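You operate a simulated robot arm through the tools that you are given. There is no shell and no other tool. Be economical: measure what you need, move in short steps, check, and stop when the job is done.

Carry out the task below with a simulated two-armed robot. There is one attempt and no reset: what you move stays moved.

TASK
Swap the grey roll in the bag holder for the blue one.
Fine: free the red lever; the grey roll goes on the table; the stiff push plate goes against the roll with the holder held steady with the other hand.

Only the result counts: the job must be done as asked and must still hold three seconds after the hand-in. Knocking over, shifting, dropping, spilling or breaking anything else fails it.

THE ROBOT
Two 7-joint arms with four-finger grippers on one trunk, on a base that drives. Base frame: it is fixed to the floor where the robot stands at the start and does not move with it; the origin is under the middle of the robot, x ahead of it, y to its left, z up; the surface under the hand at the start is at about z = 76. Units: cm, degrees, N and s.
The left shoulder is at the start at [4, 18.1, 113], the right one opposite. With the tool pointing down near the work surface each hand reaches from about 30 to 84 cm from the robot's upright axis, wherever it stands, measured 20 degrees to its own side. Places, roughly: folding table [70, -40, 80]; green push plate [60, -20, 80]; grey bag holder [60, 0, 80]; red lever on the grey ledge [50, -10, 80]. Payload 3.67 kg a hand.
Tool frame (each hand has its own): the origin (TCP) lies between the finger pads and is the grasp point; the fingertips stand 2.8 cm ahead of it; z points along the fingers, y is the line along which they close. Largest opening 11.2 cm; the body of the gripper starts 7.3 cm behind the TCP.
Orientation is that of the tool frame in the base frame, as a unit quaternion [w, x, y, z]. With the fingers straight down and closing along the base's y, the tool's x points along the base's -x, its y along +y and its z along -z.

THE INTERFACE
- The arms move only by the tool play_rows. It takes "left_deltas", "right_deltas" or both (then of equal length, played together; a hand with none holds still); each is a list of rows, each a list of 3 entries, a list of its own where there are three numbers: the shift along the tool's x, y, z in cm, then the turn, a rotation vector about the tool's x, y, z in degrees, then the closure in counts, from 0 (fully open) to 255 (shut). In form: [[[tx, ty, tz], [rx, ry, rz], grip], ...]. A call has 1 to 20 rows; each row is the pose to reach, as a shift and turn from the pose commanded when the call began, along the tool's axes at that moment. A row lasts 0.2 s, in which the tool goes at most 5 cm and 8.6 degrees; a call with a longer step from one row to the next is refused whole, and so is a gripper value outside its range. Where a pose cannot be reached the arm comes as near as it can. A force on the tool above 60 N (or 10 N above the force at the start of the call, whichever is more), or a blocked arm, ends the call early, and 0.2 s more pass. Each finger halts on what it meets, pressing with about 39 N; the grip force reading is that of the motor and also rises with nothing between the fingers. The clock runs only during rows and for 0.2 s after the last one: add rows that repeat a pose to give the fingers time. The reply holds the time, the measured pose of the TCP, the force on the tool along the base axes, the opening and the grip force, in the units named above and with some noise, with the torque about the TCP (base axes, N m) and any sound that the robot's microphone picked up.
- Cameras (640 x 400 px; columns grow to the right, rows downward): "scene" is now at [10.33, -1.95, 135.09]; the picture's right is [-0.24, -0.97, 0.00], its down [-0.62, 0.16, -0.77] and it looks along [0.74, -0.19, -0.64] (base axes); focal length 229 px, centre (320, 200). "left" rides on the left gripper at [6, 1.8, -10.4] in its tool frame; the picture's right is [-0.29, 0.96, 0.00], its down [-0.80, -0.24, -0.55] and it looks along [-0.53, -0.16, 0.83] (tool axes); focal length 234 px, centre (320, 200). "right" rides on the right gripper at [6, -1.8, -10.4] in its tool frame; the picture's right is [0.29, 0.96, 0.00], its down [-0.80, 0.24, -0.55] and it looks along [-0.53, 0.16, 0.83] (tool axes); focal length 234 px, centre (320, 200). There is no depth. A picture from a camera that has moved, and an enlarged one, comes with that camera's place and axes in the base frame and with its lens.
- get_image(camera): a new picture of that camera. The clock stands still meanwhile.
- slide_trunk(by): slides the trunk up (or, below 0, down) by that many cm; the arms and the scene camera ride with it, the base frame stays. It gives what a move gives, with no picture.
- base_move(legs): drives the robot by 1 to 6 legs, each [ahead, left, turn to the left] in cm, cm and degrees, along the robot's own axes; the way and the turn of a leg run together, so that a leg with both is an arc; at most 150 cm and 180 degrees a leg. The arms and the cameras ride along, it lands a little off, and it stops where it bumps. It gives what a move gives.
- turn_head(pan, tilt): turns the head with the scene camera to pan (to the left, within 86 degrees either way) and tilt (down, from -29 to 69), counted from straight ahead of the robot. It gives what a move gives.
- close_up(camera, box): a new picture of the part [left, top, right, bottom] of that camera's present view, enlarged. The clock stands still meanwhile.
- sign_off(): hands the job in; it is judged then, once.

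Go step by step. Nothing tells you exact positions but the pictures and the camera data: compare them with the known pose of the tool, close in by small moves and look again before you grip or let go. The budget is 120 turns and 100 pictures, counting those below and the enlarged ones. Unless the task says otherwise, let go and move clear before handing in, and close with one line.

The tools are called as name(argument=value, ...) on one line, values as JSON. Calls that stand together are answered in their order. play_rows: Moves the arms, as the interface text tells. Its arguments: {"type":"object","properties":{"left_deltas":{"type":"array","items":{"type":"array"}},"right_deltas":{"type":"array","items":{"type":"array"}}},"required":[]} The other tools are called the same way: slide_trunk (by) slides the trunk up or down; base_move (legs) drives the base; turn_head (pan, tilt) turns the head that bears the scene camera; get_image (camera) takes a picture; close_up (camera, box) takes an enlarged picture of a part of a camera's view; sign_off () hands the job in.

At the start:

```text
t: 0.0
left_position: [41.56, 10.63, 114.35]
left_tool_rot: [0.0, 0.0, 1.0, 0.0]
left_force: [0.2, -0.3, -0.5]
left_moment: [0.0, 0.02, -0.02]
left_grip_width: 11.21
left_grasp_force: 0.0
right_position: [47.94, -30.89, 108.72]
right_tool_rot: [0.0, 0.0, 1.0, 0.0]
right_force: [0.5, -0.2, 0.4]
right_moment: [0.01, 0.0, -0.02]
right_grip_width: 11.17
right_grasp_force: 0.1
trunk travel left (down, up): [-25.0, 26.4]
robot x, y, heading: [-0.01, 0.39, 0.1]
head pan, tilt: [-14.1, 39.8]
```

scene: 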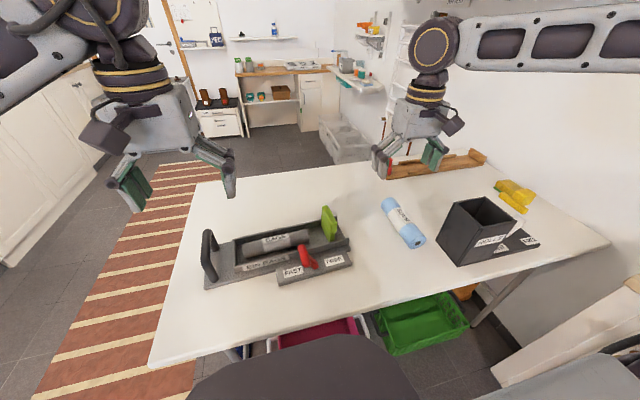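
right: 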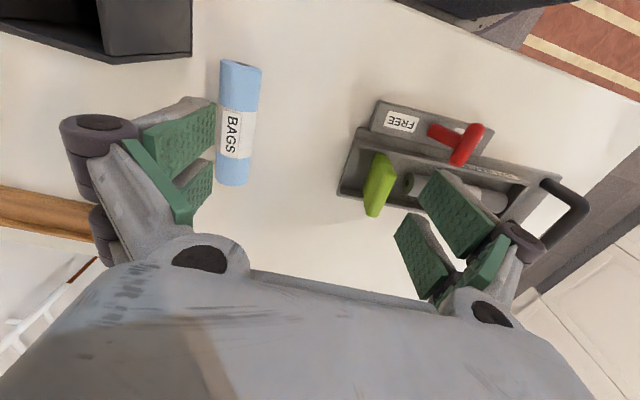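
left: 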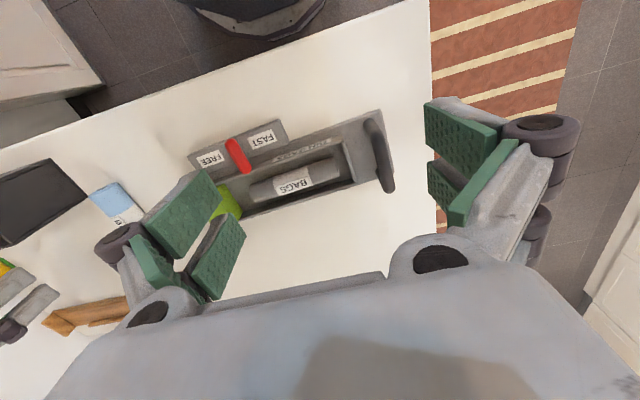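

I see the grey holder with handle on its left end, a grey roll in its trough, a green push plate at the right end, and a red lever on a front ledge with FAST/FREE labels. I'll take enlarged views first.

close_up(camera="scene", box=[190, 180, 450, 300])

close_up(camera="left", box=[80, 90, 420, 240])

close_up(camera="right", box=[320, 80, 620, 250])

```text
2.46 times, centred on (320, 240) of scene
camera zoom: at [10.33, -1.95, 135.09], right [-0.24, -0.97, 0.0], down [-0.62, 0.16, -0.77], along [0.74, -0.19, -0.64], focal length 563 px, centre (320, 102)
```

zoom: 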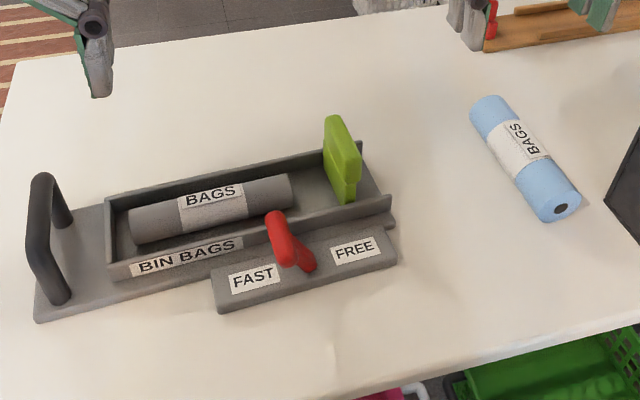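

```text
1.88 times, centred on (250, 165) of left
camera zoom: at [35.65, 12.23, 124.74], right [0.29, 0.96, 0.0], down [0.8, -0.24, 0.55], along [0.53, -0.16, -0.83], focal length 441 px, centre (452, 266)
```

zoom: 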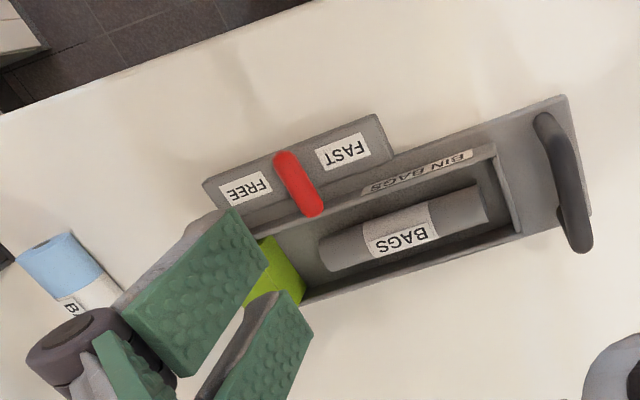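

```text
2.13 times, centred on (470, 165) of right
camera zoom: at [41.97, -32.69, 118.93], right [-0.29, 0.96, 0.0], down [0.8, 0.24, 0.55], along [0.53, 0.16, -0.83], focal length 500 px, centre (0, 275)
```

zoom: 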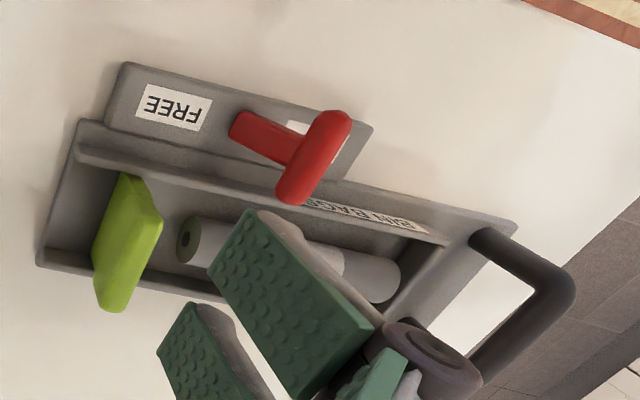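

The lever bar lies at about (48, -7, 84), leaning to FAST. The handle's top bar is at about (56, 18, 86), the grey roll along y at x≈58, and the blue roll along x at y≈-44. I'll bring the left hand over the handle and the right hand (closed) to the FAST side of the lever.

play_rows(left_deltas=[[[-2.1, 1.1, 2.5], [0, 0, 0], 0], [[-4.2, 2.2, 5], [0, 0, 0], 0], [[-6.3, 3.3, 7.5], [0, 0, 0], 0], [[-8.4, 4.4, 10], [0, 0, 0], 0], [[-10.5, 5.5, 12.5], [0, 0, 0], 0], [[-12.5, 6.6, 15], [0, 0, 0], 0], [[-14.5, 7.7, 17], [0, 0, 0], 0], [[-14.5, 7.7, 17], [0, 0, 0], 0]], right_deltas=[[[0, 4, 1.5], [0, 0, 0], 50], [[0, 8, 3], [0, 0, 0], 100], [[0, 12, 5], [0, 0, 0], 150], [[0, 16, 7], [0, 0, 0], 200], [[0, 20, 9], [0, 0, 0], 255], [[0.2, 24, 11], [0, 0, 0], 255], [[0.4, 27.4, 12.5], [0, 0, 0], 255], [[0.4, 27.4, 12.5], [0, 0, 0], 255]])

get_image(camera="left")

get_image(camera="right")

get_image(camera="scene")

```text
t: 1.8
left_position: [55.93, 18.25, 97.44]
left_tool_rot: [0.0, -0.001, 1.0, 0.0]
left_force: [0.1, 0.6, 1.5]
left_moment: [0.0, -0.05, 0.02]
left_grip_width: 11.16
left_grasp_force: 0.1
right_position: [46.8, -5.26, 96.58]
right_tool_rot: [0.0, 0.0, 1.0, 0.001]
right_force: [-0.3, 0.4, 0.2]
right_moment: [-0.03, -0.01, -0.03]
right_grip_width: 0.04
right_grasp_force: 36.2
right hand out of reach, approached as far as the arm can: row 7, 8
trunk travel left (down, up): [-25.0, 26.4]
robot x, y, heading: [0.26, 0.19, 0.2]
head pan, tilt: [-14.1, 39.8]
```

```text
93 pictures are left
camera left: at [50.05, 19.97, 107.82], right [0.29, 0.96, 0.0], down [0.8, -0.24, 0.55], along [0.53, -0.16, -0.83], focal length 234 px, centre (320, 200)
```

left: 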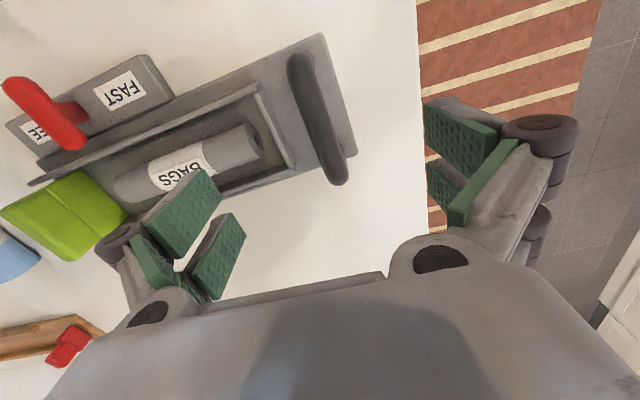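

```text
92 pictures are left
camera right: at [40.89, -7.03, 106.84], right [-0.29, 0.96, 0.0], down [0.8, 0.24, 0.56], along [0.53, 0.16, -0.83], focal length 234 px, centre (320, 200)
```

right: 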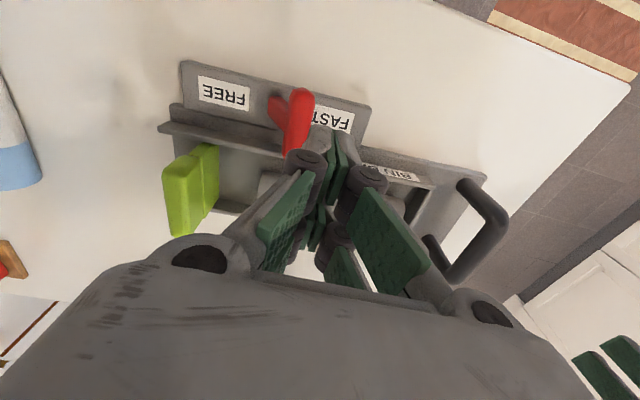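

```text
91 pictures are left
camera scene: at [10.23, -1.97, 135.1], right [-0.24, -0.97, 0.0], down [-0.62, 0.16, -0.77], along [0.75, -0.19, -0.64], focal length 229 px, centre (320, 200)
```

scene: 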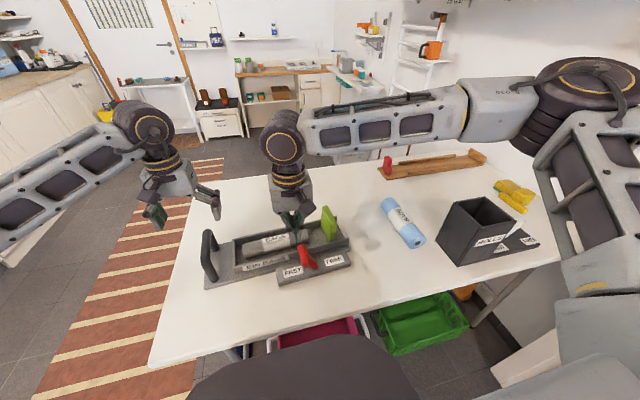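

The right hand is at its inner reach limit there, so I'll drive the base 10 cm to the left. The hands are clear above everything, and this suits both arms.

base_move(legs=[[0, 10, 0]])

```text
t: 3.0
left_position: [56.09, 28.1, 97.48]
left_tool_rot: [0.001, 0.0, 1.0, -0.001]
left_force: [0.5, 0.3, -0.3]
left_moment: [-0.05, -0.02, 0.01]
left_grip_width: 11.19
left_grasp_force: 0.1
right_position: [46.92, 4.64, 96.59]
right_tool_rot: [0.0, 0.0, 1.0, 0.001]
right_force: [-0.4, 0.1, -0.4]
right_moment: [-0.02, 0.0, 0.01]
right_grip_width: 0.0
right_grasp_force: 35.7
trunk travel left (down, up): [-25.0, 26.4]
robot x, y, heading: [0.3, 9.52, 0.1]
head pan, tilt: [-14.1, 39.8]
```

play_rows(left_deltas=[[[0, -3.5, 0], [0, 0, -1.7], 60], [[0, -7, 0], [0, 0, -1.7], 118], [[-0.1, -9.9, 2], [0, 0, -1.7], 118], [[-0.1, -9.9, 5], [0, 0, -1.7], 118], [[-0.1, -9.9, 8.5], [0, 0, -1.7], 118], [[-0.1, -9.9, 12], [0, 0, -1.7], 118], [[-0.1, -9.9, 12], [0, 0, -1.7], 118]], right_deltas=[[[0, -3, 0], [0, 0, 0], 255], [[0, -6, 0], [0, 0, 0], 255], [[0, -6, 1], [0, 0, 0], 255], [[0, -6, 3], [0, 0, 0], 255], [[0, -6, 5], [0, 0, 0], 255], [[0, -6, 7], [0, 0, 0], 255], [[0, -6, 7], [0, 0, 0], 255]])

get_image(camera="left")

get_image(camera="right")

close_up(camera="scene", box=[190, 180, 450, 340])

```text
t: 4.6
left_position: [56.14, 18.15, 85.34]
left_tool_rot: [-0.001, -0.015, 1.0, 0.0]
left_force: [-0.7, -0.7, 0.4]
left_moment: [0.02, -0.02, 0.0]
left_grip_width: 6.02
left_grasp_force: 0.0
right_position: [46.87, -1.57, 89.37]
right_tool_rot: [0.001, 0.001, 1.0, 0.002]
right_force: [-0.1, 0.4, -0.4]
right_moment: [-0.04, -0.01, -0.01]
right_grip_width: 0.03
right_grasp_force: 35.8
trunk travel left (down, up): [-25.0, 26.4]
robot x, y, heading: [-0.18, 9.8, -0.4]
head pan, tilt: [-14.1, 39.8]
```

```text
90 pictures are left
camera left: at [50.07, 19.67, 95.78], right [0.26, 0.97, 0.0], down [0.8, -0.22, 0.55], along [0.54, -0.14, -0.83], focal length 234 px, centre (320, 200)
```

left: 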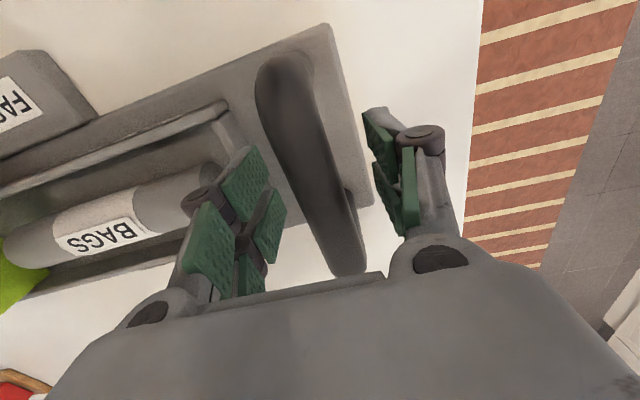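

```text
89 pictures are left
camera right: at [40.97, -3.29, 99.8], right [-0.29, 0.96, 0.0], down [0.8, 0.24, 0.56], along [0.53, 0.16, -0.83], focal length 234 px, centre (320, 200)
```

right: 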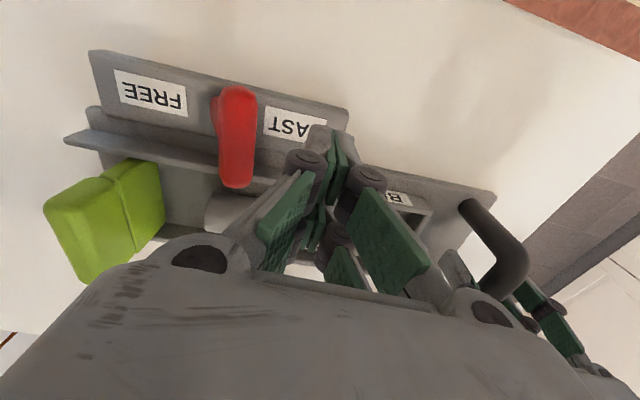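

```text
2.46 times, centred on (320, 260) of scene
camera zoom: at [10.28, 7.88, 135.09], right [-0.25, -0.97, 0.0], down [-0.62, 0.16, -0.77], along [0.75, -0.19, -0.64], focal length 563 px, centre (320, 52)
```

zoom: 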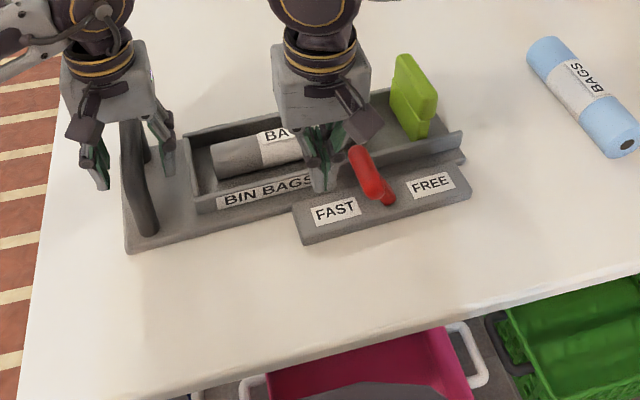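

The handle bar lies between the left fingers, so I'll grip it while lowering the right hand beside the lever.

play_rows(left_deltas=[[[0, 0, 0], [0, 0, 0], 160], [[0, 0, 0], [0, 0, 0], 200], [[0, 0, 0], [0, 0, 0], 240], [[0, 0, 0], [0, 0, 0], 240]], right_deltas=[[[0, 0, 1.5], [0, 0, 0], 255], [[0, 0, 3], [0, 0, 0], 255], [[0, 0, 5], [0, 0, 0], 255], [[0, 0, 5], [0, 0, 0], 255]])

get_image(camera="right")

```text
t: 5.6
left_position: [56.18, 18.12, 85.42]
left_tool_rot: [0.0, -0.014, 1.0, 0.0]
left_force: [2.2, 0.0, 1.1]
left_moment: [-0.02, -0.16, 0.88]
left_grip_width: 2.23
left_grasp_force: 38.9
right_position: [46.96, -1.46, 84.4]
right_tool_rot: [0.0, 0.0, 1.0, 0.0]
right_force: [0.4, -0.2, 0.3]
right_moment: [0.01, 0.02, -0.01]
right_grip_width: 0.0
right_grasp_force: 35.7
trunk travel left (down, up): [-25.0, 26.4]
robot x, y, heading: [0.1, 9.99, -0.1]
head pan, tilt: [-14.1, 39.8]
```

```text
87 pictures are left
camera right: at [41.03, -3.19, 94.77], right [-0.29, 0.96, 0.0], down [0.8, 0.24, 0.55], along [0.53, 0.16, -0.83], focal length 234 px, centre (320, 200)
```

right: 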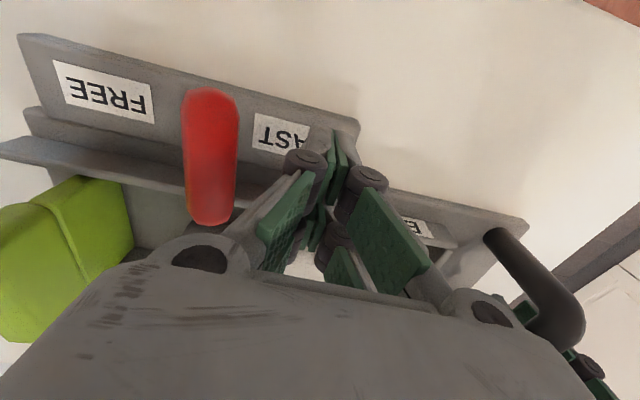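

play_rows(left_deltas=[[[0, 0, 0], [0, 0, -0.7], 240], [[0, 0, 0], [0, 0, -1.2], 240], [[0, 0, 0], [0, 0, -1.2], 240], [[0, 0, 0], [0, 0, -1.2], 240], [[0, 0, 0], [0, 0, -1.2], 240], [[0, 0, 0], [0, 0, -1.2], 240], [[0, 0, 0], [0, 0, -1.2], 240]], right_deltas=[[[0, -1.5, 0], [0, 0, 0], 255], [[0, -3, 0], [0, 0, 0], 255], [[0, -4.2, 0], [0, 0, 0], 255], [[0, -5.4, 0], [0, 0, 0], 255], [[0, -6.6, 0], [0, 0, 0], 255], [[0, -7.8, 0], [0, 0, 0], 255], [[0, -8.8, 0], [0, 0, 0], 255]])

get_image(camera="right")

close_up(camera="scene", box=[190, 180, 450, 340])

```text
t: 7.2
left_position: [56.12, 17.88, 85.43]
left_tool_rot: [0.001, -0.023, 1.0, -0.004]
left_force: [-2.7, -31.1, -0.6]
left_moment: [0.25, 0.15, 1.04]
left_grip_width: 2.21
left_grasp_force: 39.0
right_position: [46.96, -9.94, 84.66]
right_tool_rot: [0.002, -0.002, 1.0, 0.004]
right_force: [1.9, 32.5, 4.1]
right_moment: [0.7, -0.12, 0.72]
right_grip_width: 0.0
right_grasp_force: 35.7
trunk travel left (down, up): [-25.0, 26.4]
robot x, y, heading: [-0.01, 9.27, 0.0]
head pan, tilt: [-14.1, 39.8]
```

```text
86 pictures are left
camera right: at [40.96, -11.78, 94.89], right [-0.29, 0.96, 0.01], down [0.79, 0.24, 0.56], along [0.53, 0.17, -0.83], focal length 234 px, centre (320, 200)
```

right: 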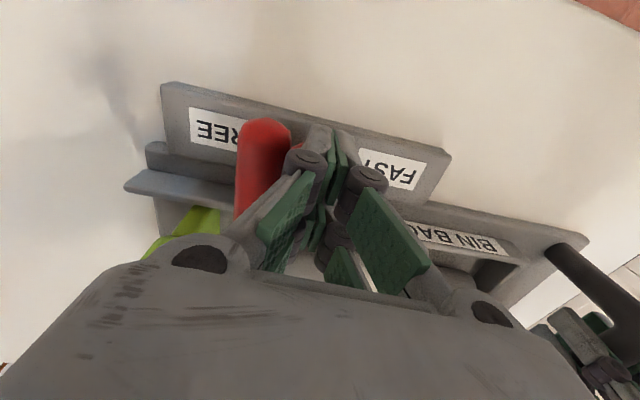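

```text
2.46 times, centred on (320, 260) of scene
camera zoom: at [10.39, 7.87, 135.08], right [-0.25, -0.97, 0.0], down [-0.62, 0.16, -0.77], along [0.74, -0.19, -0.64], focal length 563 px, centre (320, 52)
```

zoom: 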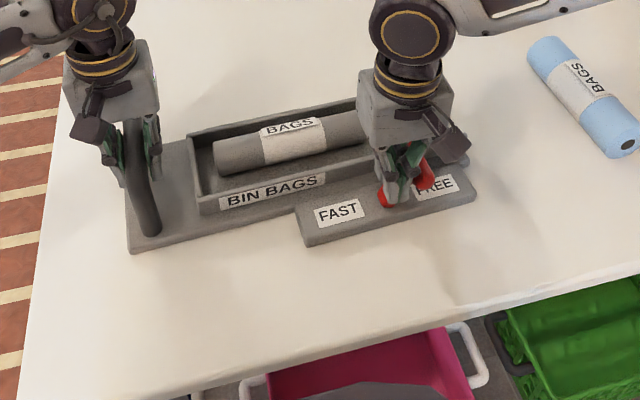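

The lever now leans to FREE and resists at about 32 N, so it looks to be on its stop. I'll back off and check.

play_rows(right_deltas=[[[0, 1, 0], [0, 0, 0], 255], [[0, 3, 0], [0, 0, 0], 255], [[0, 5, -2], [0, 0, 0], 255], [[0, 7, -6], [0, 0, 0], 255], [[0, 7, -10], [0, 0, 0], 255]])

close_up(camera="scene", box=[190, 180, 450, 340])

get_image(camera="right")

```text
t: 8.4
left_position: [56.12, 18.08, 85.4]
left_tool_rot: [0.0, -0.027, 1.0, 0.0]
left_force: [1.0, 1.1, 0.6]
left_moment: [-0.38, -0.29, 0.41]
left_grip_width: 2.23
left_grasp_force: 39.6
right_position: [46.99, -3.22, 94.32]
right_tool_rot: [-0.001, 0.0, 1.0, -0.001]
right_force: [-0.2, 0.1, -0.1]
right_moment: [0.02, -0.01, 0.01]
right_grip_width: 0.0
right_grasp_force: 35.9
trunk travel left (down, up): [-25.0, 26.4]
robot x, y, heading: [-0.4, 9.83, -0.1]
head pan, tilt: [-14.1, 39.8]
```

```text
2.46 times, centred on (320, 260) of scene
camera zoom: at [10.31, 7.88, 135.09], right [-0.25, -0.97, 0.0], down [-0.62, 0.16, -0.77], along [0.74, -0.19, -0.64], focal length 563 px, centre (320, 52)
```

zoom: 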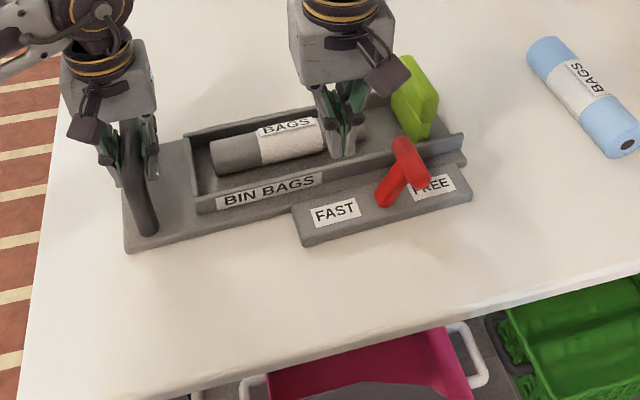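

```text
83 pictures are left
camera right: at [40.99, -5.02, 104.73], right [-0.29, 0.96, 0.0], down [0.8, 0.24, 0.55], along [0.53, 0.16, -0.83], focal length 234 px, centre (320, 200)
```

right: 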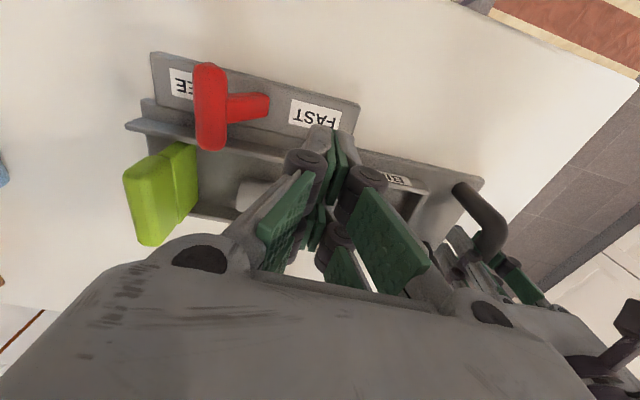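

The lever is at FREE with the bar now at about (48, -12.5, 84). The left hand keeps holding the handle, and the right hand opens, turns 90° and goes above the grey roll.

play_rows(right_deltas=[[[-1, 0.2, -1], [0, 0, 8], 200], [[-2, 0.4, -2], [0, 0, 16], 150], [[-3, 0.6, -3], [0, 0, 24], 120], [[-4, 0.9, -3], [0, 0, 32], 90], [[-5, 1.2, -3], [0, 0, 40], 60], [[-6, 1.5, -3], [0, 0, 48], 60], [[-7, 1.7, -3], [0, 0, 56], 60], [[-8, 2, -3], [0, 0, 64], 60], [[-9, 2.3, -3], [0, 0, 72], 60], [[-10, 2.6, -3], [0, 0, 80], 60], [[-11, 2.6, -3], [0, 0, 87], 60], [[-11, 2.6, -3], [0, 0, 87], 60]])

get_image(camera="right")

close_up(camera="scene", box=[190, 140, 450, 300])

get_image(camera="left")

```text
t: 11.0
left_position: [56.15, 18.1, 85.3]
left_tool_rot: [0.0, -0.025, 1.0, 0.0]
left_force: [0.0, 1.0, 0.7]
left_moment: [-0.02, 0.22, 0.28]
left_grip_width: 2.23
left_grasp_force: 38.9
right_position: [57.53, -1.24, 97.53]
right_tool_rot: [-0.001, 0.689, 0.725, 0.0]
right_force: [0.5, -0.6, 0.1]
right_moment: [0.01, 0.02, 0.0]
right_grip_width: 8.57
right_grasp_force: 0.0
right hand out of reach, approached as far as the arm can: row 11, 12
trunk travel left (down, up): [-25.0, 26.4]
robot x, y, heading: [0.1, 10.01, 0.0]
head pan, tilt: [-14.1, 39.8]
```

```text
82 pictures are left
camera right: at [55.47, 4.68, 107.86], right [0.94, 0.34, 0.0], down [0.28, -0.79, 0.55], along [0.19, -0.52, -0.83], focal length 234 px, centre (320, 200)
```

right: 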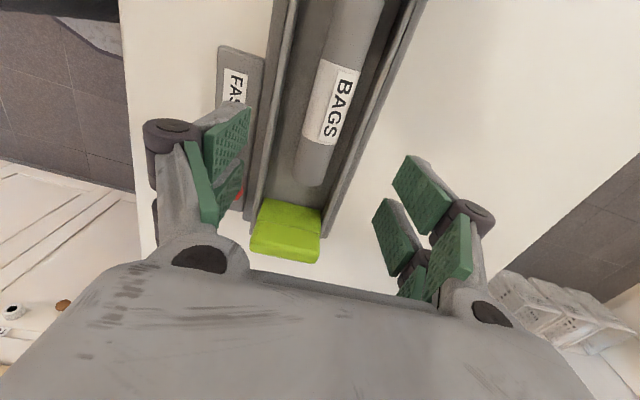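

```text
2.46 times, centred on (320, 220) of scene
camera zoom: at [10.39, 7.89, 135.08], right [-0.25, -0.97, 0.0], down [-0.62, 0.16, -0.77], along [0.74, -0.19, -0.64], focal length 563 px, centre (320, 151)
```

zoom: 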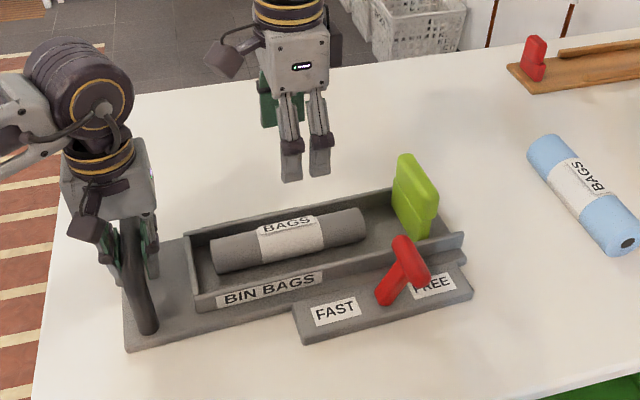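

```text
80 pictures are left
camera left: at [50.14, 19.56, 95.77], right [0.24, 0.97, 0.0], down [0.81, -0.2, 0.55], along [0.54, -0.13, -0.83], focal length 234 px, centre (320, 200)
```

left: 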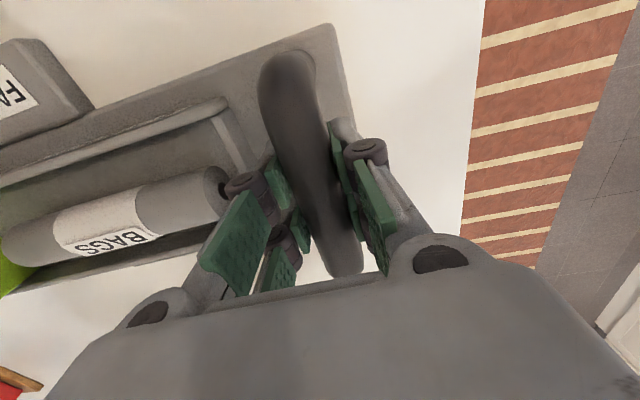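

The grey roll lies in the trough a bit nearer the back wall, with its axis at x≈58.6. I'll go lower at a slightly right-of-centre grip point and look again before entering.

play_rows(right_deltas=[[[-0.5, 0.4, 2.5], [0, 0, 0], 90], [[-1.35, 0.8, 5], [0, 0, 0], 123], [[-1.35, 0.8, 8.5], [0, 0, 0], 123], [[-1.35, 0.8, 8.5], [0, 0, 0], 123]])

get_image(camera="right")

close_up(camera="scene", box=[230, 160, 390, 260])

```text
t: 12.0
left_position: [56.19, 18.18, 85.21]
left_tool_rot: [0.001, -0.025, 1.0, 0.0]
left_force: [1.2, 0.5, -0.6]
left_moment: [-0.01, 0.19, 0.24]
left_grip_width: 2.22
left_grasp_force: 38.8
right_position: [57.65, -3.57, 89.47]
right_tool_rot: [-0.001, 0.689, 0.725, 0.0]
right_force: [-0.4, 0.0, 0.2]
right_moment: [0.01, 0.02, 0.03]
right_grip_width: 5.8
right_grasp_force: 0.0
right hand out of reach, approached as far as the arm can: row 1, 2, 3, 4
trunk travel left (down, up): [-25.0, 26.4]
robot x, y, heading: [-0.21, 9.93, -0.1]
head pan, tilt: [-14.1, 39.8]
```

```text
79 pictures are left
camera right: at [55.46, 2.41, 99.74], right [0.94, 0.34, 0.0], down [0.28, -0.78, 0.55], along [0.19, -0.52, -0.83], focal length 234 px, centre (320, 200)
```

right: 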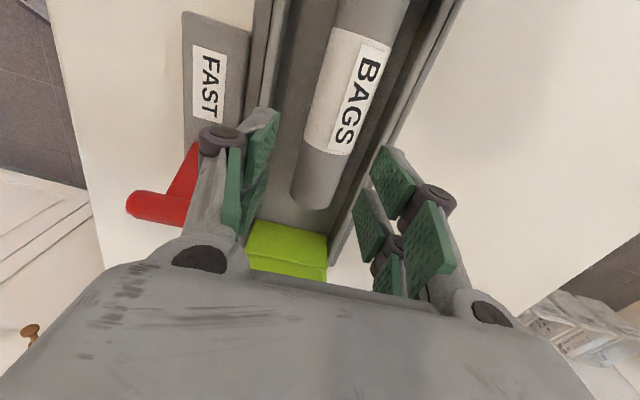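

```text
4.00 times, centred on (310, 210) of scene
camera zoom: at [10.38, 7.89, 135.08], right [-0.25, -0.97, 0.0], down [-0.62, 0.16, -0.77], along [0.74, -0.19, -0.64], focal length 914 px, centre (360, 160)
```

zoom: 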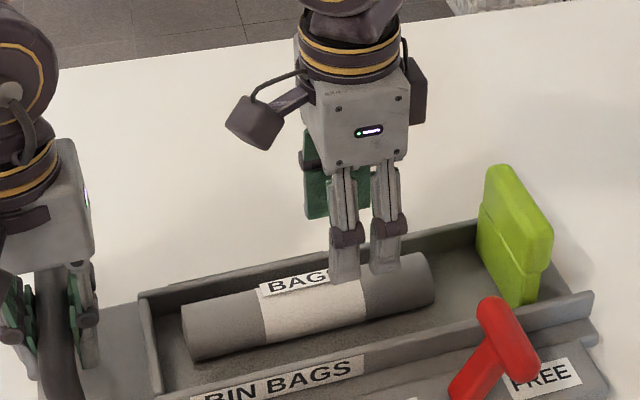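

The right arm is at its reach limit here, so I'll release the handle with the left hand, raise both hands, and drive 10 cm further left for the roll work.

play_rows(left_deltas=[[[0, 0, 0], [0, 0, 0], 160], [[0, 0, 0], [0, 0, 0], 110], [[0, 0, 0], [0, 0, 0], 110], [[0, 0, -4], [0, 0, 0], 110], [[0, 0, -8], [0, 0, 0], 110], [[0, 0, -12], [0, 0, 0], 110], [[0, 0, -16], [0, 0, 0], 110]], right_deltas=[[[0, 0, 0], [0, 0, 0], 123], [[0, 0, -2], [0, 0, 0], 123], [[0, 0, -4], [0, 0, 0], 123], [[0, 0, -6], [0, 0, 0], 123], [[0, 0, -8], [0, 0, 0], 123], [[0, 0, -8], [0, 0, 0], 123], [[0, 0, -8], [0, 0, 0], 123]])

base_move(legs=[[0, 10, 0]])

```text
t: 13.6
left_position: [56.16, 18.13, 101.57]
left_tool_rot: [0.0, -0.025, 1.0, 0.0]
left_force: [0.2, -0.1, 0.2]
left_moment: [-0.04, 0.01, -0.01]
left_grip_width: 6.37
left_grasp_force: 0.0
right_position: [57.56, -3.44, 97.53]
right_tool_rot: [0.0, 0.689, 0.725, 0.0]
right_force: [0.7, -0.7, 0.1]
right_moment: [0.01, -0.01, 0.01]
right_grip_width: 5.8
right_grasp_force: 0.0
trunk travel left (down, up): [-25.0, 26.4]
robot x, y, heading: [-0.08, 9.91, -0.2]
head pan, tilt: [-14.1, 39.8]
```

```text
t: 14.7
left_position: [56.24, 28.11, 101.43]
left_tool_rot: [-0.001, -0.026, 1.0, 0.0]
left_force: [0.7, 0.7, 0.4]
left_moment: [0.0, 0.02, 0.0]
left_grip_width: 6.37
left_grasp_force: 0.0
right_position: [57.53, 6.65, 97.4]
right_tool_rot: [0.0, 0.689, 0.725, 0.0]
right_force: [-0.5, 0.4, 0.0]
right_moment: [-0.04, 0.01, -0.02]
right_grip_width: 5.79
right_grasp_force: 0.0
trunk travel left (down, up): [-25.0, 26.4]
robot x, y, heading: [0.07, 19.94, -0.0]
head pan, tilt: [-14.1, 39.8]
```

play_rows(right_deltas=[[[-3.7, 0.3, 0], [0, 0, 0], 123], [[-7.45, 0.5, 1], [0, 0, 0], 123], [[-7.45, 0.5, 5], [0, 0, 0], 123], [[-7.45, 0.5, 8.4], [0, 0, 0], 123], [[-7.45, 0.5, 8.4], [0, 0, 0], 123]])

get_image(camera="right")

close_up(camera="scene", box=[250, 190, 410, 290])

```text
t: 15.9
left_position: [56.13, 28.06, 101.51]
left_tool_rot: [-0.001, -0.025, 1.0, 0.0]
left_force: [0.0, -0.5, 0.5]
left_moment: [0.02, -0.01, 0.0]
left_grip_width: 6.4
left_grasp_force: 0.1
right_position: [58.42, -0.92, 89.01]
right_tool_rot: [0.0, 0.689, 0.725, 0.001]
right_force: [-0.7, -0.5, 0.5]
right_moment: [-0.02, -0.03, 0.0]
right_grip_width: 5.83
right_grasp_force: 0.1
trunk travel left (down, up): [-25.0, 26.4]
robot x, y, heading: [0.12, 19.79, -0.3]
head pan, tilt: [-14.1, 39.8]
```

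```text
77 pictures are left
camera right: at [56.43, 4.96, 99.37], right [0.94, 0.34, 0.0], down [0.28, -0.78, 0.55], along [0.19, -0.52, -0.83], focal length 234 px, centre (320, 200)
```

right: 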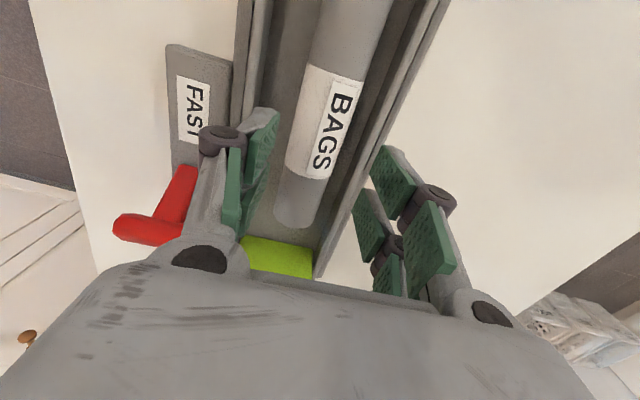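

```text
4.00 times, centred on (330, 240) of scene
camera zoom: at [10.32, 17.86, 135.09], right [-0.25, -0.97, 0.0], down [-0.62, 0.16, -0.77], along [0.74, -0.19, -0.64], focal length 914 px, centre (280, 40)
```

zoom: 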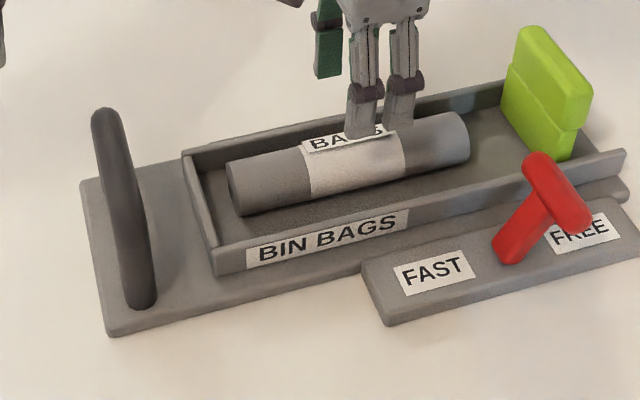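

The roll's axis is at x≈58.4 here and the back wall's inner face at about 62.5, so I'll shift slightly forward, narrow the fingers a bit and go down.

play_rows(right_deltas=[[[0, -0.2, 1], [0, 0, 0], 127], [[0, -0.2, 3], [0, 0, 0], 127], [[0, -0.2, 5], [0, 0, 0], 127], [[0, -0.2, 6.5], [0, 0, 0], 127], [[0, -0.2, 8], [0, 0, 0], 127], [[0, -0.2, 8], [0, 0, 0], 127]])

get_image(camera="right")

close_up(camera="scene", box=[250, 190, 410, 290])

```text
t: 17.3
left_position: [56.27, 28.01, 101.54]
left_tool_rot: [0.001, -0.026, 1.0, 0.0]
left_force: [0.8, 0.3, -0.3]
left_moment: [0.0, -0.01, -0.02]
left_grip_width: 6.38
left_grasp_force: 0.1
right_position: [58.27, -0.91, 81.14]
right_tool_rot: [0.0, 0.689, 0.725, 0.001]
right_force: [-2.1, -0.6, 2.9]
right_moment: [0.0, -0.07, 0.0]
right_grip_width: 5.59
right_grasp_force: 0.1
trunk travel left (down, up): [-25.0, 26.4]
robot x, y, heading: [-0.15, 19.82, -0.2]
head pan, tilt: [-14.1, 39.8]
```

```text
75 pictures are left
camera right: at [56.14, 4.95, 91.45], right [0.94, 0.34, 0.0], down [0.28, -0.78, 0.55], along [0.19, -0.52, -0.83], focal length 234 px, centre (320, 200)
```

right: 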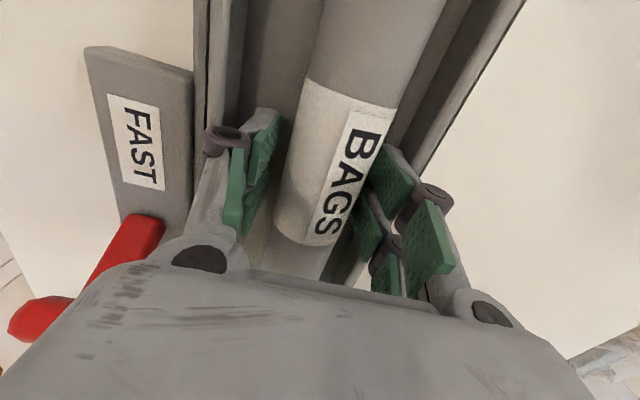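

```text
4.00 times, centred on (330, 240) of scene
camera zoom: at [10.33, 17.84, 135.09], right [-0.25, -0.97, 0.0], down [-0.62, 0.16, -0.77], along [0.74, -0.19, -0.64], focal length 914 px, centre (280, 40)
```

zoom: 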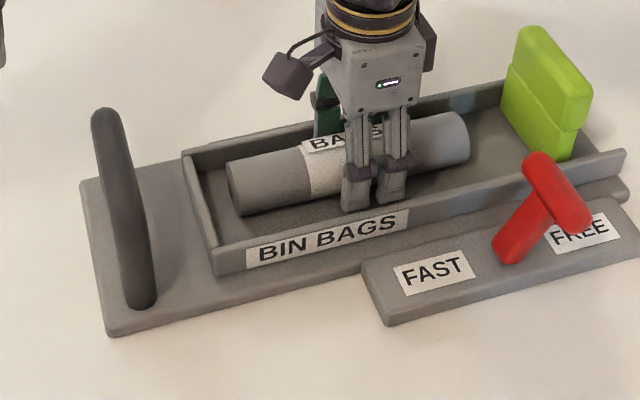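

play_rows(right_deltas=[[[0, 0, -0.3], [0, 0, 0], 140], [[0, 0, -0.3], [0, 0, 0], 160], [[0, 0, -0.3], [0, 0, 0], 200], [[0, 0, -0.3], [0, 0, 0], 220], [[0, 0, -0.3], [0, 0, 0], 220]])

```text
t: 18.5
left_position: [56.13, 27.88, 101.44]
left_tool_rot: [0.0, -0.025, 1.0, 0.0]
left_force: [0.4, 0.6, -0.2]
left_moment: [-0.01, 0.02, -0.04]
left_grip_width: 6.37
left_grasp_force: 0.0
right_position: [58.29, -0.91, 81.43]
right_tool_rot: [-0.001, 0.689, 0.725, 0.001]
right_force: [-0.4, 0.1, -0.3]
right_moment: [-0.02, -0.01, 0.01]
right_grip_width: 4.25
right_grasp_force: 38.4
trunk travel left (down, up): [-25.0, 26.4]
robot x, y, heading: [0.24, 20.3, -0.2]
head pan, tilt: [-14.1, 39.8]
```

Gripped at 4.25 cm diameter. Now I lift it straight up.

play_rows(right_deltas=[[[0, 0, -2], [0, 0, 0], 220], [[0, 0, -4], [0, 0, 0], 220], [[0, 0, -7], [0, 0, 0], 220], [[0, 0, -10], [0, 0, 0], 220], [[0, 0, -12], [0, 0, 0], 220], [[0, 0, -12], [0, 0, 0], 220]])

get_image(camera="scene")

get_image(camera="right")

```text
t: 19.9
left_position: [56.08, 27.98, 101.38]
left_tool_rot: [0.0, -0.025, 1.0, 0.0]
left_force: [-1.0, 0.0, -0.8]
left_moment: [0.01, 0.07, 0.01]
left_grip_width: 6.38
left_grasp_force: 0.1
right_position: [58.14, -1.0, 93.36]
right_tool_rot: [0.0, 0.689, 0.725, 0.001]
right_force: [-0.2, 0.7, -1.5]
right_moment: [-0.04, -0.01, 0.05]
right_grip_width: 4.23
right_grasp_force: 38.6
trunk travel left (down, up): [-25.0, 26.4]
robot x, y, heading: [0.32, 20.01, -0.0]
head pan, tilt: [-14.1, 39.8]
```

```text
73 pictures are left
camera scene: at [10.39, 17.82, 135.08], right [-0.25, -0.97, 0.0], down [-0.62, 0.16, -0.77], along [0.74, -0.19, -0.64], focal length 229 px, centre (320, 200)
```

scene: 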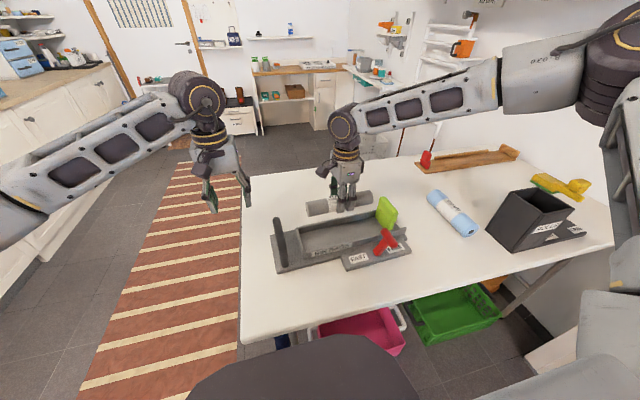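

```text
72 pictures are left
camera right: at [56.16, 4.91, 103.66], right [0.94, 0.34, 0.0], down [0.28, -0.78, 0.55], along [0.19, -0.52, -0.83], focal length 234 px, centre (320, 200)
```

right: 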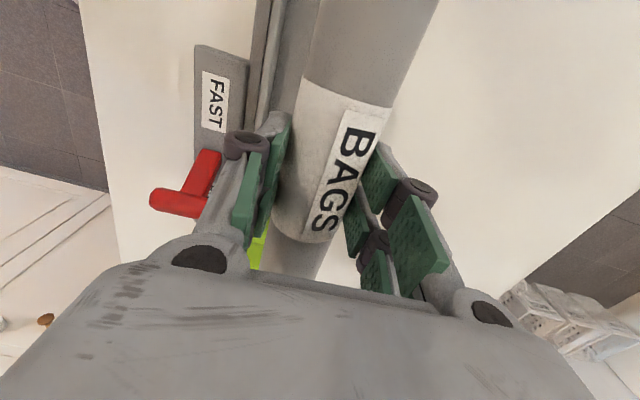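

The roll came out cleanly. I'll carry it to open table behind the holder, at about (74, -6).

play_rows(right_deltas=[[[-1, 4, 0], [0, 0, 0], 220], [[-2, 8, 0], [0, 0, 0], 220], [[-4, 12, 0], [0, 0, 0], 220], [[-5, 16.3, 0], [0, 0, 0], 220], [[-5, 16.3, 4], [0, 0, 0], 220], [[-5, 16.3, 8], [0, 0, 0], 220], [[-5, 16.3, 11], [0, 0, 0], 220], [[-5, 16.3, 11], [0, 0, 0], 220]])

close_up(camera="scene", box=[250, 140, 450, 265])

```text
t: 21.7
left_position: [56.14, 28.07, 101.35]
left_tool_rot: [0.0, -0.025, 1.0, 0.0]
left_force: [-0.4, -0.3, 0.6]
left_moment: [-0.01, 0.0, 0.0]
left_grip_width: 6.38
left_grasp_force: 0.0
right_position: [67.3, -8.55, 86.36]
right_tool_rot: [0.0, 0.689, 0.725, 0.001]
right_force: [0.5, 0.0, -0.8]
right_moment: [-0.04, -0.03, -0.04]
right_grip_width: 4.23
right_grasp_force: 39.1
right hand out of reach, approached as far as the arm can: row 3, 4, 5, 6, 7, 8
trunk travel left (down, up): [-25.0, 26.4]
robot x, y, heading: [0.27, 19.65, 0.2]
head pan, tilt: [-14.1, 39.8]
```

```text
3.20 times, centred on (350, 202) of scene
camera zoom: at [10.36, 17.84, 135.09], right [-0.25, -0.97, 0.0], down [-0.62, 0.16, -0.77], along [0.74, -0.19, -0.64], focal length 731 px, centre (224, 192)
```

zoom: 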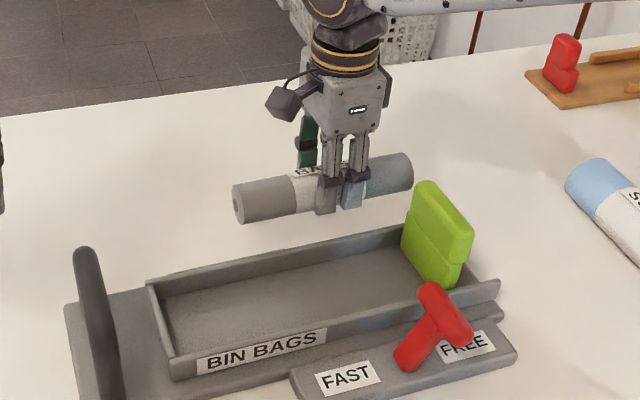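

Too far in this hand orientation. I'll instead lift it, turn the hand back, and put the grey roll on the free table between the holder and the blue roll, along x at y≈-31.

play_rows(right_deltas=[[[0, 0, -4], [0, 0, 0], 220], [[0, 0, -8], [0, 0, 0], 220], [[0, 0, -12], [0, 0, 0], 220], [[-2, -0.5, -12], [0, 0, -8], 220], [[-4, -1, -12], [0, 0, -16], 220], [[-6, -1.5, -12], [0, 0, -24], 220], [[-8, -2, -12], [0, 0, -32], 220], [[-10, -2.5, -12], [0, 0, -40], 220], [[-12, -3, -12], [0, 0, -48], 220], [[-14, -3.5, -12], [0, 0, -56], 220], [[-16, -4, -12], [0, 0, -64], 220], [[-18, -4.5, -12], [0, 0, -72], 220], [[-20, -5.2, -12], [0, 0, -80], 220], [[-22.2, -6.1, -12], [0, 0, -87], 220], [[-22.2, -6.1, -12], [0, 0, -87], 220]])

get_image(camera="right")

get_image(camera="scene")

```text
t: 24.9
left_position: [56.18, 27.91, 101.49]
left_tool_rot: [0.0, -0.026, 1.0, 0.0]
left_force: [0.4, 1.1, 0.1]
left_moment: [-0.04, 0.0, -0.01]
left_grip_width: 6.38
left_grasp_force: 0.0
right_position: [62.5, -30.66, 98.21]
right_tool_rot: [0.001, 0.0, 1.0, 0.0]
right_force: [-0.1, 1.1, -1.3]
right_moment: [-0.03, 0.03, -0.08]
right_grip_width: 4.22
right_grasp_force: 39.0
trunk travel left (down, up): [-25.0, 26.4]
robot x, y, heading: [-0.23, 19.71, -0.4]
head pan, tilt: [-14.1, 39.8]
```

```text
70 pictures are left
camera right: at [56.44, -32.55, 108.58], right [-0.29, 0.96, 0.0], down [0.8, 0.24, 0.55], along [0.53, 0.16, -0.83], focal length 234 px, centre (320, 200)
```

right: 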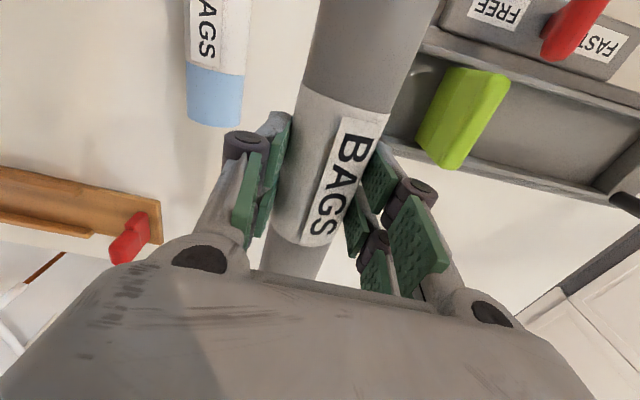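

```text
69 pictures are left
camera scene: at [10.4, 17.87, 135.08], right [-0.25, -0.97, 0.0], down [-0.62, 0.16, -0.77], along [0.74, -0.19, -0.64], focal length 229 px, centre (320, 200)
```

scene: 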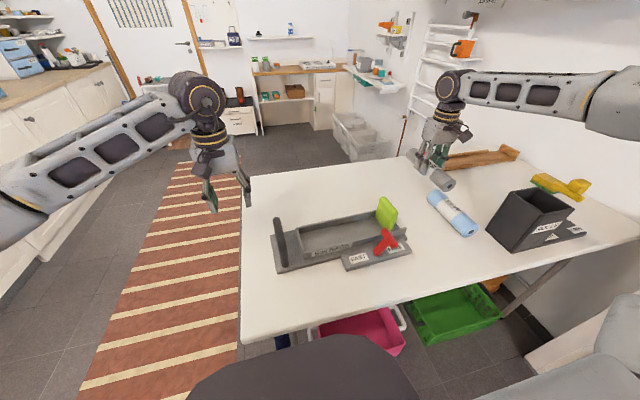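

play_rows(right_deltas=[[[0, 0, 4], [0, 0, 0], 220], [[0, 0, 8], [0, 0, 0], 220], [[0, 0, 12], [0, 0, 0], 220], [[0, 0, 15], [0, 0, 0], 220], [[0, 0, 16.5], [0, 0, 0], 220], [[0, 0, 17], [0, 0, 0], 220], [[0, 0, 17.4], [0, 0, 0], 220], [[0, 0, 17.4], [0, 0, 0], 220]])

close_up(camera="scene", box=[350, 130, 510, 230])

```text
t: 26.7
left_position: [56.29, 27.99, 101.46]
left_tool_rot: [0.001, -0.025, 1.0, 0.0]
left_force: [0.3, 0.4, 0.1]
left_moment: [0.01, 0.0, 0.0]
left_grip_width: 6.4
left_grasp_force: 0.1
right_position: [62.38, -30.77, 80.85]
right_tool_rot: [-0.001, 0.0, 1.0, 0.0]
right_force: [-0.6, -0.2, -1.4]
right_moment: [0.01, 0.0, -0.01]
right_grip_width: 4.3
right_grasp_force: 39.0
trunk travel left (down, up): [-25.0, 26.4]
robot x, y, heading: [-0.09, 19.68, -0.1]
head pan, tilt: [-14.1, 39.8]
```

```text
4.00 times, centred on (430, 180) of scene
camera zoom: at [10.37, 17.81, 135.08], right [-0.25, -0.97, 0.0], down [-0.62, 0.16, -0.77], along [0.74, -0.19, -0.64], focal length 914 px, centre (-120, 280)
```

zoom: 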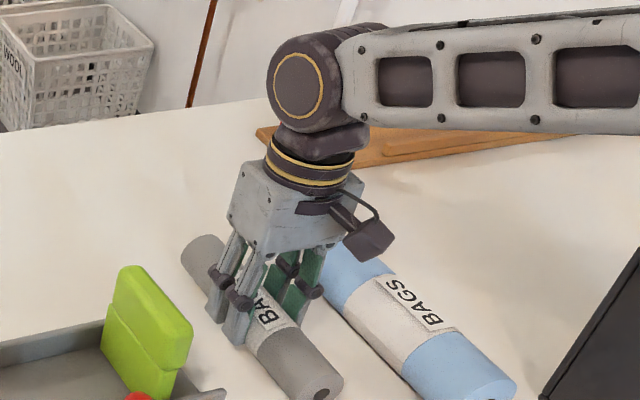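

play_rows(right_deltas=[[[0, 0, 0.3], [0, 0, 0], 220], [[0, 0, 0.6], [0, 0, 0], 220], [[0, 0, 0.9], [0, 0, 0], 220], [[0, 0, 1.2], [0, 0, 0], 220]])

```text
t: 27.7
left_position: [56.19, 28.07, 101.49]
left_tool_rot: [0.0, -0.027, 1.0, 0.0]
left_force: [0.2, -0.6, -0.5]
left_moment: [-0.01, 0.02, 0.02]
left_grip_width: 6.37
left_grasp_force: 0.1
right_position: [62.43, -30.69, 79.78]
right_tool_rot: [0.0, 0.002, 1.0, 0.0]
right_force: [-0.7, -0.3, 4.3]
right_moment: [-0.05, 0.1, -0.02]
right_grip_width: 4.26
right_grasp_force: 38.7
trunk travel left (down, up): [-25.0, 26.4]
robot x, y, heading: [-0.03, 19.71, 0.1]
head pan, tilt: [-14.1, 39.8]
```

The roll is touching the table. I'll release it and go up.

play_rows(right_deltas=[[[0, 0, 0], [0, 0, 0], 150], [[0, 0, 0], [0, 0, 0], 125], [[0, 0, 0], [0, 0, 0], 110], [[0, 0, 0], [0, 0, 0], 110], [[0, 0, -3], [0, 0, 0], 110], [[0, 0, -7], [0, 0, 0], 110], [[0, 0, -11], [0, 0, 0], 110], [[0, 0, -15], [0, 0, 0], 110]])

get_image(camera="right")

close_up(camera="scene", box=[350, 160, 510, 260])

```text
t: 29.5
left_position: [56.06, 28.08, 101.6]
left_tool_rot: [0.0, -0.026, 1.0, 0.0]
left_force: [0.1, 0.2, 0.1]
left_moment: [-0.07, -0.03, 0.02]
left_grip_width: 6.35
left_grasp_force: 0.1
right_position: [62.26, -30.61, 94.57]
right_tool_rot: [0.0, 0.0, 1.0, 0.001]
right_force: [0.0, -0.5, 0.4]
right_moment: [-0.01, -0.01, -0.03]
right_grip_width: 6.39
right_grasp_force: 0.1
trunk travel left (down, up): [-25.0, 26.4]
robot x, y, heading: [0.49, 19.95, -0.2]
head pan, tilt: [-14.1, 39.8]
```

```text
67 pictures are left
camera right: at [56.32, -32.43, 104.96], right [-0.29, 0.96, 0.0], down [0.8, 0.24, 0.55], along [0.53, 0.16, -0.83], focal length 234 px, centre (320, 200)
```

right: 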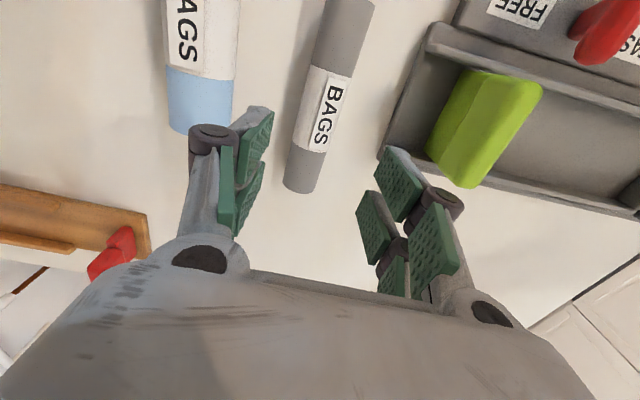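

```text
4.00 times, centred on (430, 210) of scene
camera zoom: at [10.28, 17.89, 135.09], right [-0.25, -0.97, 0.0], down [-0.62, 0.16, -0.77], along [0.75, -0.19, -0.64], focal length 914 px, centre (-120, 160)
```

zoom: 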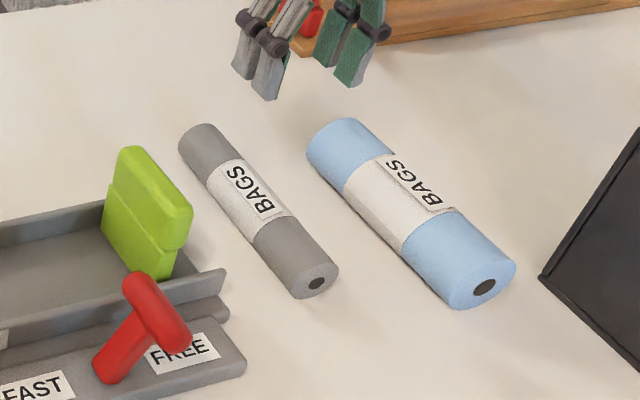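

Grey is resting on the table. The blue roll is thicker (about 6 cm), with its axis along x at y≈-42.7 and centre at x≈57, so I'll move above it.

play_rows(right_deltas=[[[1.3, -3, 0], [0, 0, 0], 90], [[2.6, -6, 0], [0, 0, 0], 68], [[4, -9, 0], [0, 0, 0], 68], [[5.3, -12.1, 2.5], [0, 0, 0], 68], [[5.3, -12.1, 2.5], [0, 0, 0], 68]])

get_image(camera="right")

close_up(camera="scene", box=[380, 140, 580, 265])

```text
t: 30.7
left_position: [56.1, 28.03, 101.41]
left_tool_rot: [0.0, -0.025, 1.0, -0.001]
left_force: [-0.1, 0.0, -0.6]
left_moment: [-0.02, 0.02, -0.01]
left_grip_width: 6.37
left_grasp_force: 0.2
right_position: [57.07, -42.85, 92.15]
right_tool_rot: [-0.001, 0.0, 1.0, 0.0]
right_force: [0.4, 0.5, -0.6]
right_moment: [-0.02, 0.0, 0.03]
right_grip_width: 8.24
right_grasp_force: 0.1
trunk travel left (down, up): [-25.0, 26.4]
robot x, y, heading: [0.19, 19.63, -0.2]
head pan, tilt: [-14.1, 39.8]
```

```text
65 pictures are left
camera right: at [51.07, -44.53, 102.39], right [-0.29, 0.96, 0.0], down [0.8, 0.24, 0.55], along [0.53, 0.16, -0.83], focal length 234 px, centre (320, 200)
```

right: 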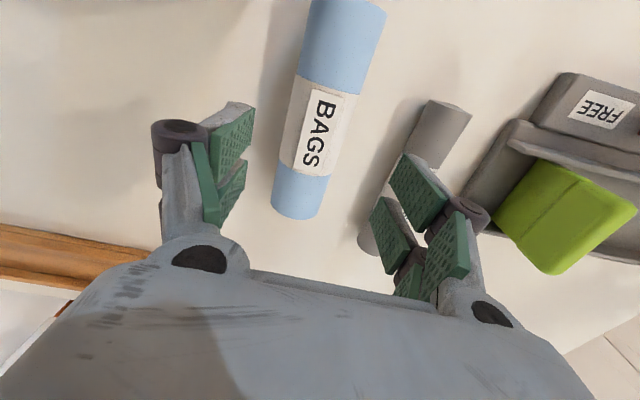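

```text
3.20 times, centred on (480, 202) of scene
camera zoom: at [10.36, 17.93, 135.09], right [-0.25, -0.97, 0.0], down [-0.62, 0.16, -0.77], along [0.74, -0.19, -0.64], focal length 731 px, centre (-192, 192)
```

zoom: 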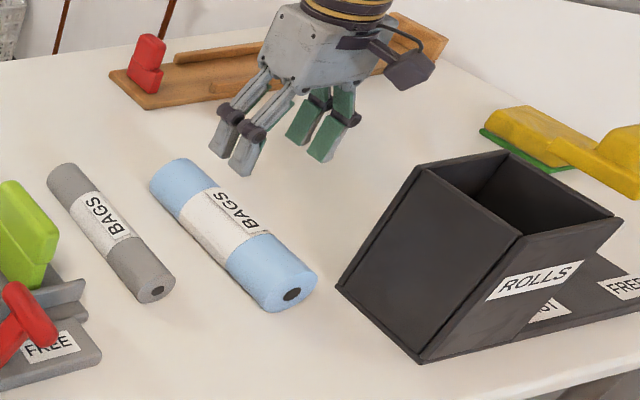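

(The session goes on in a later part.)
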